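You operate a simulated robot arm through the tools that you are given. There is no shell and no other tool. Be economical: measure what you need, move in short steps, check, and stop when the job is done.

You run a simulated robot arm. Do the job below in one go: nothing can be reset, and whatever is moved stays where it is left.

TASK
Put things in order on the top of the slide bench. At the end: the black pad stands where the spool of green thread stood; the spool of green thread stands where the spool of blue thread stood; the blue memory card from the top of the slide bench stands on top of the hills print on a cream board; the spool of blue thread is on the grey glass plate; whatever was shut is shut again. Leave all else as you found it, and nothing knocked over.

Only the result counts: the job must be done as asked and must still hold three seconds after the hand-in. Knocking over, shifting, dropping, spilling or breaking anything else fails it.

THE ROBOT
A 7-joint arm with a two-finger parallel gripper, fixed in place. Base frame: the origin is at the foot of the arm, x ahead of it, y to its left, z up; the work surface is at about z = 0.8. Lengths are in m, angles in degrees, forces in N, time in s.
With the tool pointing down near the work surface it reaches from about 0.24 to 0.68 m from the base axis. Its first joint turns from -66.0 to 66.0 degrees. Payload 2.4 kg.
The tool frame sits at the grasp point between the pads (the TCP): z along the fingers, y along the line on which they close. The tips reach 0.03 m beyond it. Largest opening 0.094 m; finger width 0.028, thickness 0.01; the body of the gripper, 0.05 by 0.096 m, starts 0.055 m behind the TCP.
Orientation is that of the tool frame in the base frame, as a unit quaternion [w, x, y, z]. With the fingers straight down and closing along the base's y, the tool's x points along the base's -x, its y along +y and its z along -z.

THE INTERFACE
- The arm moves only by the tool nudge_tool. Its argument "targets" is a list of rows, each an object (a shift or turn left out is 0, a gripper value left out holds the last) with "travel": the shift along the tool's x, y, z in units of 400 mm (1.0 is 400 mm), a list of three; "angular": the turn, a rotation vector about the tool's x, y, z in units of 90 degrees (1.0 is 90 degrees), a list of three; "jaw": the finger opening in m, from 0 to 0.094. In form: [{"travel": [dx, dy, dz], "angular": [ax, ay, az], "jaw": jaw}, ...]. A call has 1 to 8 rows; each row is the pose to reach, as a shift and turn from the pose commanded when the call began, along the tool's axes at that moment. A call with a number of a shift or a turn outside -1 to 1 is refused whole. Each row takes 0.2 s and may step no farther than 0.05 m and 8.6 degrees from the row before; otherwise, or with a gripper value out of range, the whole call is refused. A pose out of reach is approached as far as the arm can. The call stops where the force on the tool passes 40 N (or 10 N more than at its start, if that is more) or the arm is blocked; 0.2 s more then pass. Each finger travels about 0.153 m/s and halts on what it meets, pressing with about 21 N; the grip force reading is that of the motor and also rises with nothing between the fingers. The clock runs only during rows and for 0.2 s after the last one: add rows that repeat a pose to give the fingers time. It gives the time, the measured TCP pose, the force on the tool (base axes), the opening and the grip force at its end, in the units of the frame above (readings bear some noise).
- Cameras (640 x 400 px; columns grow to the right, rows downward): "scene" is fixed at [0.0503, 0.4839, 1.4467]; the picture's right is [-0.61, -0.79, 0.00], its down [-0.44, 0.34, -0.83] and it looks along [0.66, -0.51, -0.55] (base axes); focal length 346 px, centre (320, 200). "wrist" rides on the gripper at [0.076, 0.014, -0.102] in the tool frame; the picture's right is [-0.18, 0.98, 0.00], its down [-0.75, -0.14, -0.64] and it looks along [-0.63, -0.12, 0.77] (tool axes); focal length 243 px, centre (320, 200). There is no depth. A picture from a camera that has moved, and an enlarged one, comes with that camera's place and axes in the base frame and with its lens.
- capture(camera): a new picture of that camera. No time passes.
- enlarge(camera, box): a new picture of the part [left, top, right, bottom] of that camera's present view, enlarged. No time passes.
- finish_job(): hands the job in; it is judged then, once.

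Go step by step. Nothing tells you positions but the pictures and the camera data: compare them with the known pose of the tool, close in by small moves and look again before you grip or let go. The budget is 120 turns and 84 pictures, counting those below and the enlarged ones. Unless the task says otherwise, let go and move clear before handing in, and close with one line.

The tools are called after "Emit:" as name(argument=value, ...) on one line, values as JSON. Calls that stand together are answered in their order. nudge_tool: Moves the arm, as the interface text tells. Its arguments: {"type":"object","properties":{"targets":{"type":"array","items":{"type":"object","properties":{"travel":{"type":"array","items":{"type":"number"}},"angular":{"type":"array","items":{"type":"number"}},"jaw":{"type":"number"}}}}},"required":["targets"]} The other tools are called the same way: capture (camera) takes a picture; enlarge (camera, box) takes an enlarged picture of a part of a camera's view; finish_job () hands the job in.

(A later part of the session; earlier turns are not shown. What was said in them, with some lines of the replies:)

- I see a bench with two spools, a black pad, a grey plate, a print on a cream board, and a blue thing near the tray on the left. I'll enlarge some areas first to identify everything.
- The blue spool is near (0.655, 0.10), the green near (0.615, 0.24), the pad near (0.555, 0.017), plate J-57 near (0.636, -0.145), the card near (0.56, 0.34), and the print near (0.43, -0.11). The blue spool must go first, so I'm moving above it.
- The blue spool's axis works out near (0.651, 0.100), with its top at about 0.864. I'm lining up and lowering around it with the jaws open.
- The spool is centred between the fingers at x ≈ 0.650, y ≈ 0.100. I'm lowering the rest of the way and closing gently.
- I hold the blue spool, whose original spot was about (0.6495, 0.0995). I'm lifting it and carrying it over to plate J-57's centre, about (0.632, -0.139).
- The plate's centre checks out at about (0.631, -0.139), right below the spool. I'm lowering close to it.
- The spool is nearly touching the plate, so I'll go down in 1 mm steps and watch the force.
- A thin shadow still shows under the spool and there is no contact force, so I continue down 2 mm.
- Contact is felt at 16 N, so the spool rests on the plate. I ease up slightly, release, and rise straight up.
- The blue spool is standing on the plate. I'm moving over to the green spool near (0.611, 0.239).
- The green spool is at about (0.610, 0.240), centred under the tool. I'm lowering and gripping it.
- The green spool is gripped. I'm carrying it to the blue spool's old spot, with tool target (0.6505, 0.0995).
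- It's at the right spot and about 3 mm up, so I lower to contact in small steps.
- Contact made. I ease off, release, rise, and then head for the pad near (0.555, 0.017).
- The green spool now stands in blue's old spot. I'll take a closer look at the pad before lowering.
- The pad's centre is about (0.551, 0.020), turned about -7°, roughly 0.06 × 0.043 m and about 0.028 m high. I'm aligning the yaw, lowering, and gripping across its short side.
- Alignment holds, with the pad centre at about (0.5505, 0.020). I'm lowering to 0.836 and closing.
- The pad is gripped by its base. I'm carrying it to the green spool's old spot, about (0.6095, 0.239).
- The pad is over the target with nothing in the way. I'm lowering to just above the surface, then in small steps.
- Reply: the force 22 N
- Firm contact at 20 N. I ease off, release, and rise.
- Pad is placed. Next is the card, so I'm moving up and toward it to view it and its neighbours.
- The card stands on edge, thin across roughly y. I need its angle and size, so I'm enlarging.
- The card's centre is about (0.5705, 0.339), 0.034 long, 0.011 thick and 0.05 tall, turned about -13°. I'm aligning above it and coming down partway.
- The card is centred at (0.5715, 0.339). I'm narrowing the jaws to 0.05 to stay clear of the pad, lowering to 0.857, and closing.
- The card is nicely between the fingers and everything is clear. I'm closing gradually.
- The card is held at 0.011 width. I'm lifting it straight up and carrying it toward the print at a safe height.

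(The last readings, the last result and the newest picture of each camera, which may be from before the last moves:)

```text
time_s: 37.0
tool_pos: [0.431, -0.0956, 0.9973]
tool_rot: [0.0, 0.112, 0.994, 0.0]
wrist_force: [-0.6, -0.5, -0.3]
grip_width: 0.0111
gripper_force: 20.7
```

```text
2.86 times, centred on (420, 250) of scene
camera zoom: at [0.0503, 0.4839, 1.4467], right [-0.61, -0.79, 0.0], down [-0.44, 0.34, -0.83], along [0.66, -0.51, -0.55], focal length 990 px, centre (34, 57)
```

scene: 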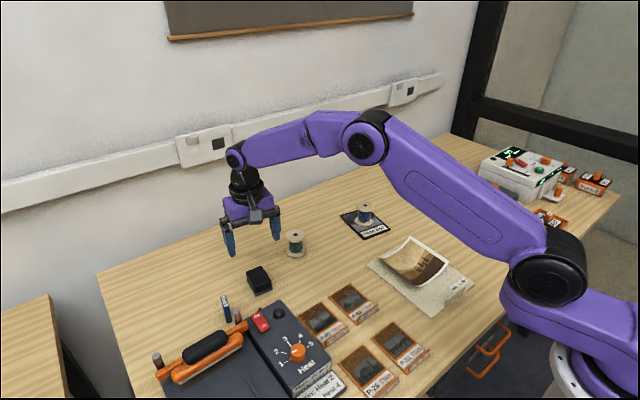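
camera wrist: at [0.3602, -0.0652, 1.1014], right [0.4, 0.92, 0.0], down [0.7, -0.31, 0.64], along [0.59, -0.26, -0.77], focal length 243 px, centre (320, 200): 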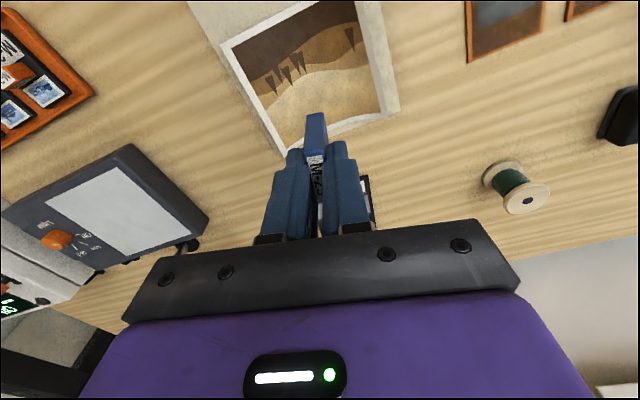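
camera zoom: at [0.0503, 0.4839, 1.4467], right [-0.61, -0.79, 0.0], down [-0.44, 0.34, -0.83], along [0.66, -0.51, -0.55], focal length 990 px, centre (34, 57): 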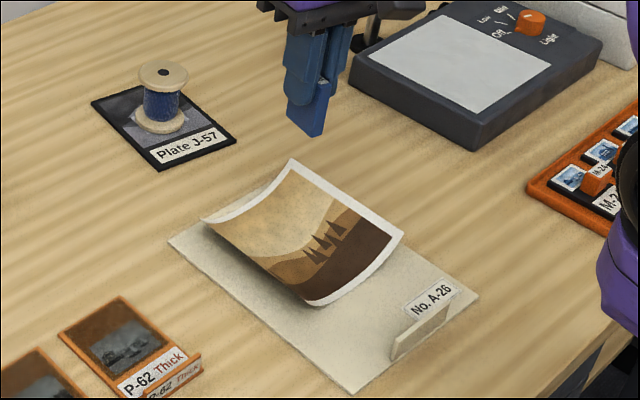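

The print is a curled sheet with its valley running along x. It spans roughly x 0.36–0.49 and y -0.04 to -0.165, with its long edges raised. I'm turning the card parallel to the valley and rising for a better look before choosing the spot.

Emit:
nudge_tool(targets=[{"travel": [-0.025, -0.005, -0.06], "angular": [0, 0, -0.065]}, {"travel": [-0.051, -0.01, -0.13], "angular": [0, 0, -0.13]}, {"travel": [-0.051, -0.01, -0.2], "angular": [0, 0, -0.13]}, {"travel": [-0.051, -0.01, -0.2], "angular": [0, 0, -0.13]}])

Emit:
capture(camera="wrist")

Emit:
enlarge(camera="scene", box=[360, 225, 480, 320])

```text
time_s: 38.0
tool_pos: [0.4502, -0.1048, 1.0773]
tool_rot: [0.0, 0.01, 1.0, 0.0]
wrist_force: [-0.1, -0.3, 0.0]
grip_width: 0.0109
gripper_force: 21.5
```

```text
40 pictures are left
camera wrist: at [0.3745, -0.0887, 1.1816], right [0.2, 0.98, 0.0], down [0.75, -0.16, 0.64], along [0.63, -0.13, -0.77], focal length 243 px, centre (320, 200)
```

wrist: 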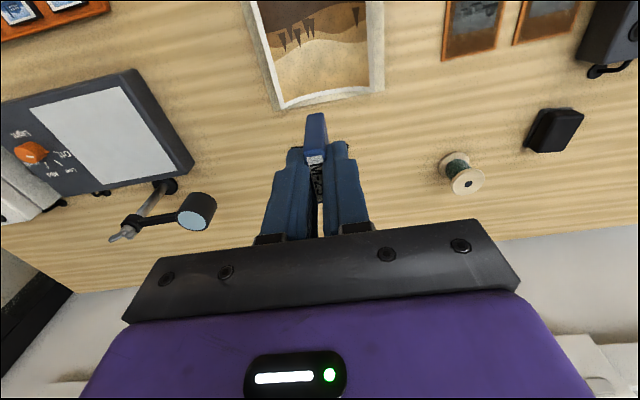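

```text
4.21 times, centred on (420, 272) of scene
camera zoom: at [0.0503, 0.4839, 1.4467], right [-0.61, -0.79, 0.0], down [-0.44, 0.34, -0.83], along [0.66, -0.51, -0.55], focal length 1459 px, centre (-101, -105)
```

zoom: 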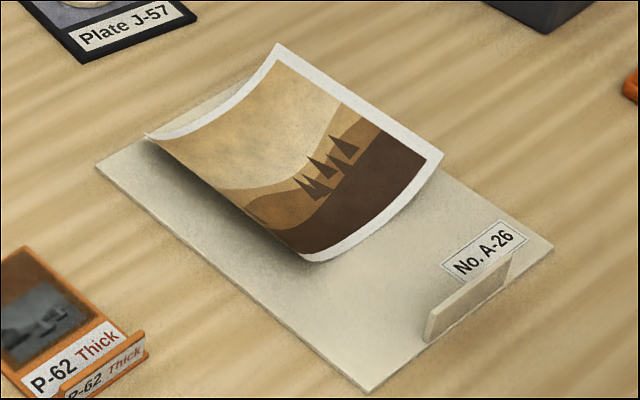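

Emit:
enlarge(camera="wrist", box=[230, 0, 410, 115])

```text
3.48 times, centred on (320, 58) of wrist
camera zoom: at [0.3745, -0.0887, 1.1816], right [0.2, 0.98, 0.0], down [0.75, -0.16, 0.64], along [0.63, -0.13, -0.77], focal length 844 px, centre (320, 696)
```

zoom: 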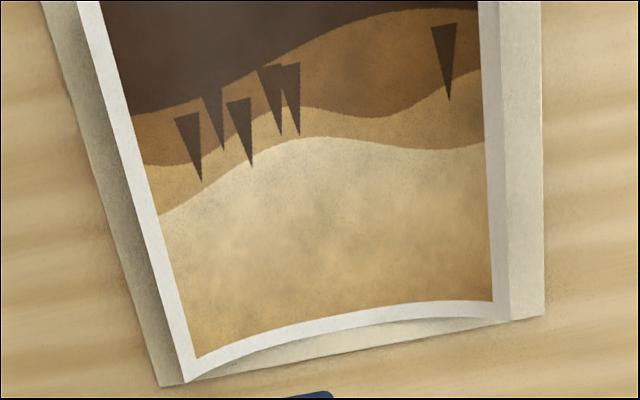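

The board and print centrelines agree at y ≈ -0.100, so I aim the card at about (0.422, -0.100). I'm descending to roughly 20 mm above the print.

Emit:
nudge_tool(targets=[{"travel": [0.07, 0.011, 0.08]}, {"travel": [0.07, 0.011, 0.18]}, {"travel": [0.07, 0.011, 0.28]}, {"travel": [0.07, 0.011, 0.38]}, {"travel": [0.07, 0.011, 0.45]}, {"travel": [0.07, 0.011, 0.47]}])

Emit:
capture(camera="wrist")

Emit:
enlarge(camera="scene", box=[360, 210, 480, 305])

```text
time_s: 39.4
tool_pos: [0.4226, -0.0988, 0.8884]
tool_rot: [0.0, 0.01, 1.0, 0.0]
wrist_force: [0.3, -0.3, -0.7]
grip_width: 0.0109
gripper_force: 20.8
```

```text
37 pictures are left
camera wrist: at [0.3467, -0.0829, 0.9928], right [0.2, 0.98, 0.0], down [0.75, -0.16, 0.64], along [0.63, -0.13, -0.77], focal length 243 px, centre (320, 200)
```

wrist: 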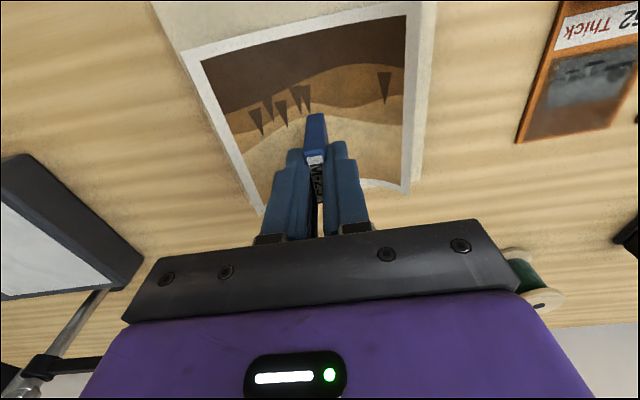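

```text
4.21 times, centred on (420, 258) of scene
camera zoom: at [0.0503, 0.4839, 1.4467], right [-0.61, -0.79, 0.0], down [-0.44, 0.34, -0.83], along [0.66, -0.51, -0.55], focal length 1459 px, centre (-101, -42)
```

zoom: 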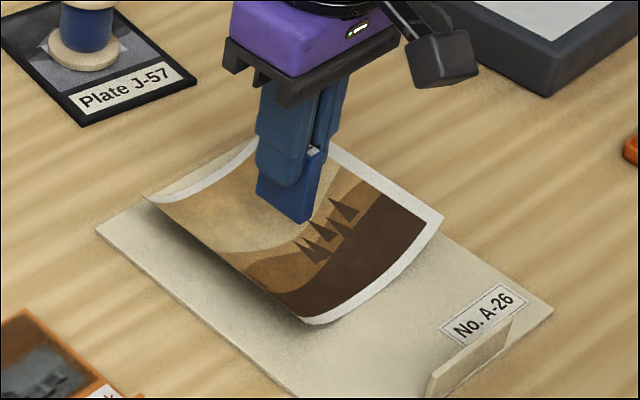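

The print's centre checks out at (0.420, -0.101), almost exactly below the card. I'm going down carefully.

Emit:
nudge_tool(targets=[{"travel": [0.002, -0.004, 0.015]}, {"travel": [0.002, -0.004, 0.03]}, {"travel": [0.002, -0.004, 0.035]}, {"travel": [0.002, -0.004, 0.04]}, {"travel": [0.002, -0.004, 0.04]}])

Emit:
enlarge(camera="scene", box=[380, 220, 460, 285])

```text
time_s: 40.6
tool_pos: [0.421, -0.1005, 0.8736]
tool_rot: [0.0, 0.01, 1.0, 0.0]
wrist_force: [-0.6, 0.2, -0.4]
grip_width: 0.0108
gripper_force: 21.2
```

```text
6.15 times, centred on (420, 252) of scene
camera zoom: at [0.0503, 0.4839, 1.4467], right [-0.61, -0.79, 0.0], down [-0.44, 0.34, -0.83], along [0.66, -0.51, -0.55], focal length 2132 px, centre (-295, -123)
```

zoom: 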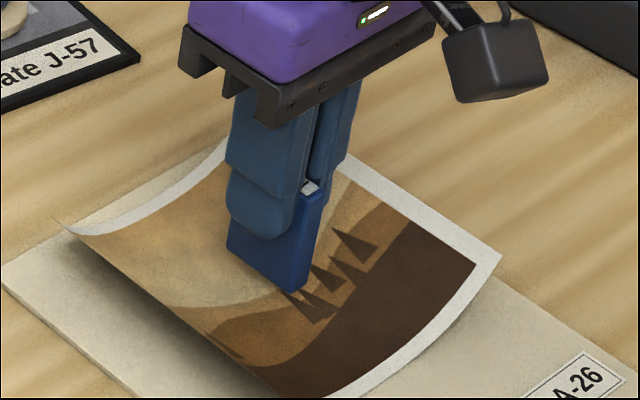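

Emit:
nudge_tool(targets=[{"travel": [0, 0, 0.0025]}, {"travel": [0, 0, 0.005]}, {"travel": [0, 0, 0.0075]}, {"travel": [0, 0, 0.01]}, {"travel": [0, 0, 0.01]}])

```text
time_s: 41.8
tool_pos: [0.4208, -0.1002, 0.8703]
tool_rot: [0.0, 0.01, 1.0, -0.001]
wrist_force: [0.2, 0.1, -0.4]
grip_width: 0.0109
gripper_force: 20.5
```

Emit:
nudge_tool(targets=[{"travel": [0, 0, 0.0025]}, {"travel": [0, 0, 0.005]}, {"travel": [0, 0, 0.0075]}, {"travel": [0, 0, 0.0075]}])

Emit:
enlarge(camera="scene", box=[380, 220, 460, 285])

```text
time_s: 42.8
tool_pos: [0.4221, -0.1003, 0.8671]
tool_rot: [0.0, 0.01, 1.0, 0.0]
wrist_force: [0.6, -0.2, 0.0]
grip_width: 0.0108
gripper_force: 21.4
```

```text
6.15 times, centred on (420, 252) of scene
camera zoom: at [0.0503, 0.4839, 1.4467], right [-0.61, -0.79, 0.0], down [-0.44, 0.34, -0.83], along [0.66, -0.51, -0.55], focal length 2132 px, centre (-295, -123)
```

zoom: 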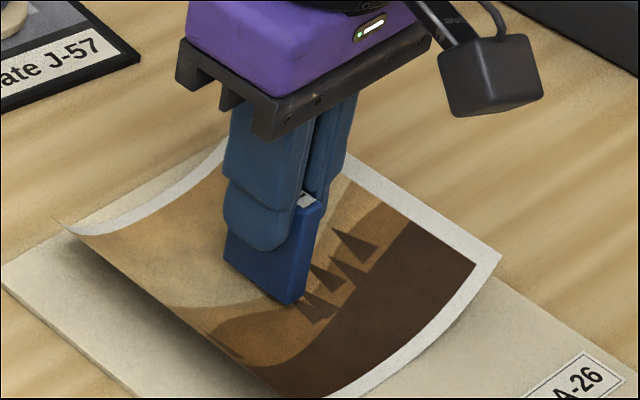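

Emit:
nudge_tool(targets=[{"travel": [0, 0, 0.0025]}, {"travel": [0, 0, 0.005]}, {"travel": [0, 0, 0.005]}])

```text
time_s: 43.6
tool_pos: [0.4209, -0.1007, 0.8645]
tool_rot: [0.0, 0.011, 1.0, 0.0]
wrist_force: [-0.1, -0.2, -0.7]
grip_width: 0.0109
gripper_force: 21.1
```

Emit:
nudge_tool(targets=[{"travel": [0, 0, 0.0025]}, {"travel": [0, 0, 0.0025]}])

Emit:
enlarge(camera="scene", box=[400, 235, 440, 268])

```text
time_s: 44.2
tool_pos: [0.4204, -0.1015, 0.8638]
tool_rot: [0.0, 0.01, 1.0, -0.001]
wrist_force: [0.6, -0.7, -0.4]
grip_width: 0.0107
gripper_force: 20.8
```

```text
12.12 times, centred on (420, 252) of scene
camera zoom: at [0.0503, 0.4839, 1.4467], right [-0.61, -0.79, 0.0], down [-0.44, 0.34, -0.83], along [0.66, -0.51, -0.55], focal length 4200 px, centre (-892, -424)
```

zoom: 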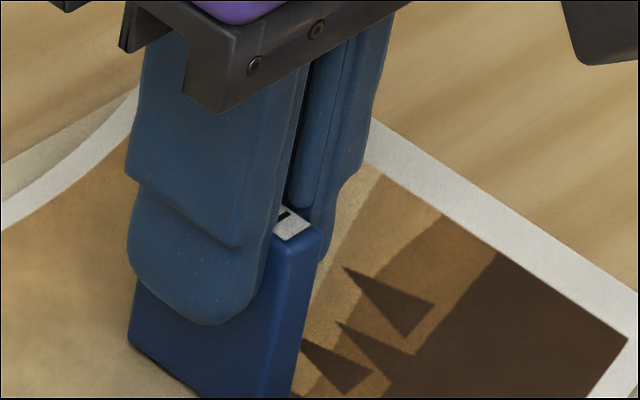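

Emit:
nudge_tool(targets=[{"travel": [0, 0, 0.0025]}, {"travel": [0, 0, 0.0025]}])

```text
time_s: 44.8
tool_pos: [0.4205, -0.1011, 0.8641]
tool_rot: [0.0, 0.01, 1.0, 0.0]
wrist_force: [-0.2, -0.5, -1.1]
grip_width: 0.0109
gripper_force: 21.0
```

Emit:
nudge_tool(targets=[{"travel": [0, 0, 0.0025]}, {"travel": [0, 0, 0.0025]}])

Emit:
enlarge(camera="scene", box=[395, 240, 445, 280])

```text
time_s: 45.4
tool_pos: [0.4211, -0.1015, 0.8615]
tool_rot: [0.0, 0.01, 1.0, 0.0]
wrist_force: [-0.6, 0.7, 7.6]
grip_width: 0.011
gripper_force: 20.6
```

```text
10.00 times, centred on (420, 260) of scene
camera zoom: at [0.0502, 0.484, 1.4467], right [-0.61, -0.79, 0.0], down [-0.44, 0.34, -0.83], along [0.66, -0.51, -0.55], focal length 3465 px, centre (-680, -400)
```

zoom: 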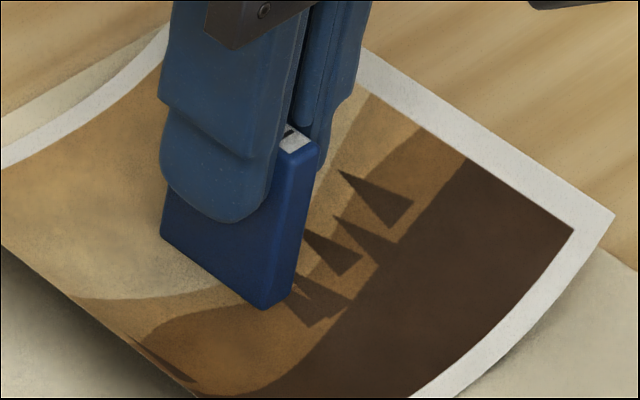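

Contact reads 7.6 N and the card stands upright on the print. I'm opening gently in place, a little, then checking.

Emit:
nudge_tool(targets=[{"jaw": 0.013}, {"jaw": 0.016}, {"jaw": 0.02}, {"jaw": 0.03}, {"jaw": 0.03}])

Emit:
enlarge(camera="scene", box=[395, 230, 445, 280])

Emit:
capture(camera="wrist")

```text
time_s: 46.6
tool_pos: [0.4207, -0.1015, 0.8613]
tool_rot: [0.0, 0.01, 1.0, 0.0]
wrist_force: [-0.1, 0.0, -0.2]
grip_width: 0.0299
gripper_force: 0.0
```

```text
8.00 times, centred on (420, 255) of scene
camera zoom: at [0.0503, 0.4839, 1.4467], right [-0.61, -0.79, 0.0], down [-0.44, 0.34, -0.83], along [0.66, -0.51, -0.55], focal length 2772 px, centre (-480, -240)
```

zoom: 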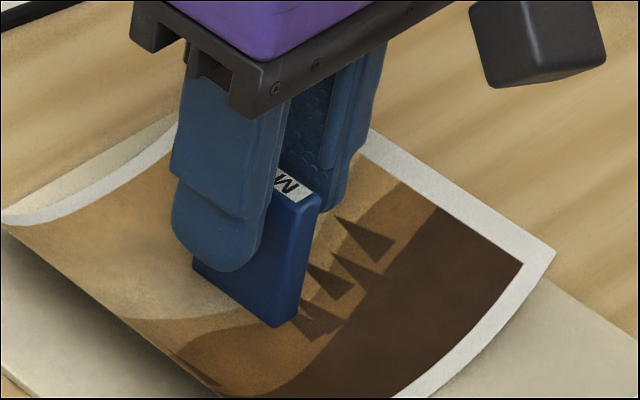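

```text
30 pictures are left
camera wrist: at [0.3458, -0.0849, 0.9653], right [0.2, 0.98, 0.0], down [0.75, -0.16, 0.64], along [0.63, -0.13, -0.77], focal length 243 px, centre (320, 200)
```

wrist: 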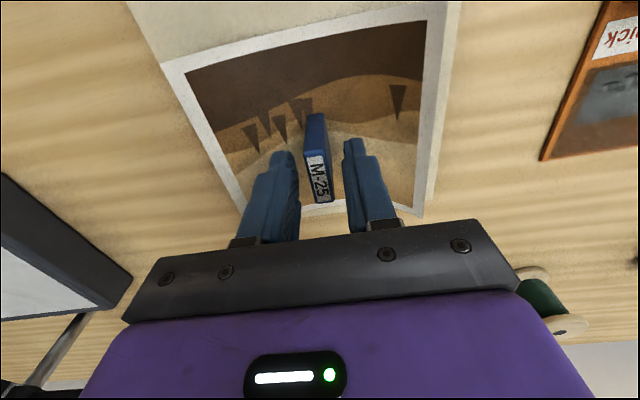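

The card stands free between the fingers. I'm rising straight up and clear.

Emit:
nudge_tool(targets=[{"travel": [0, 0, -0.05], "jaw": 0.03}, {"travel": [0, 0, -0.13]}, {"travel": [0, 0, -0.23]}, {"travel": [0, 0, -0.34]}, {"travel": [0, 0, -0.4]}, {"travel": [0, 0, -0.4]}])

Emit:
capture(camera="scene")

Emit:
enlarge(camera="scene", box=[380, 220, 480, 290])

Emit:
enlarge(camera="scene", box=[220, 190, 400, 310])

```text
time_s: 48.0
tool_pos: [0.42, -0.0996, 1.0206]
tool_rot: [-0.001, 0.01, 1.0, 0.0]
wrist_force: [0.6, 0.1, -0.6]
grip_width: 0.0301
gripper_force: 0.1
```

```text
29 pictures are left
```

scene: 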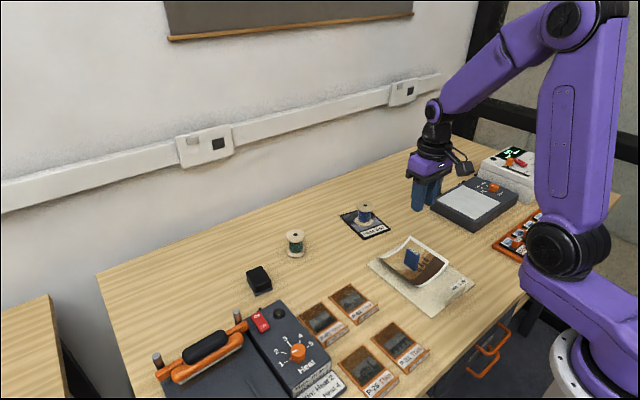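

```text
5.71 times, centred on (430, 255) of scene
camera zoom: at [0.0503, 0.4839, 1.4467], right [-0.61, -0.79, 0.0], down [-0.44, 0.34, -0.83], along [0.66, -0.51, -0.55], focal length 1980 px, centre (-309, -114)
```

zoom: 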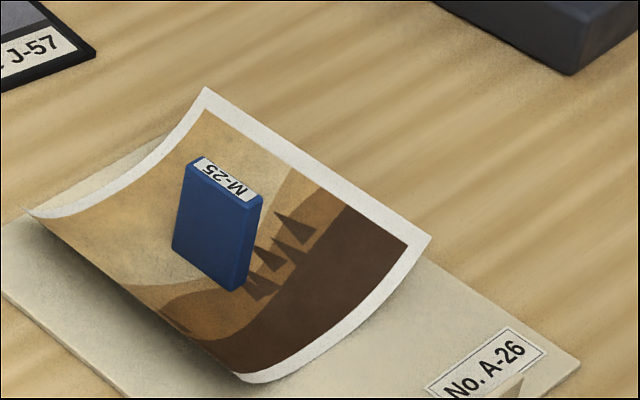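

```text
3.33 times, centred on (310, 250) of scene
camera zoom: at [0.0503, 0.4839, 1.4467], right [-0.61, -0.79, 0.0], down [-0.44, 0.34, -0.83], along [0.66, -0.51, -0.55], focal length 1155 px, centre (353, 33)
```

zoom: 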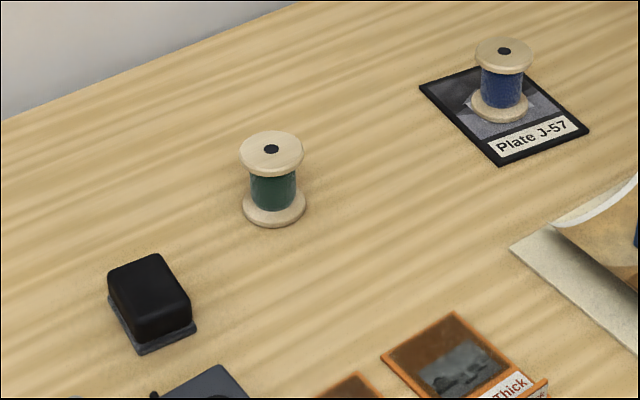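

Both spools, the pad and the card all stand in their asked places. Nothing was opened, and the arm is clear. Handing in.

Emit:
finish_job()

```text
The job is handed in.
```

The job is handed in: the pad, both spools and the memory card were standing in their asked places in the last pictures, nothing was knocked over, and nothing shut was opened.
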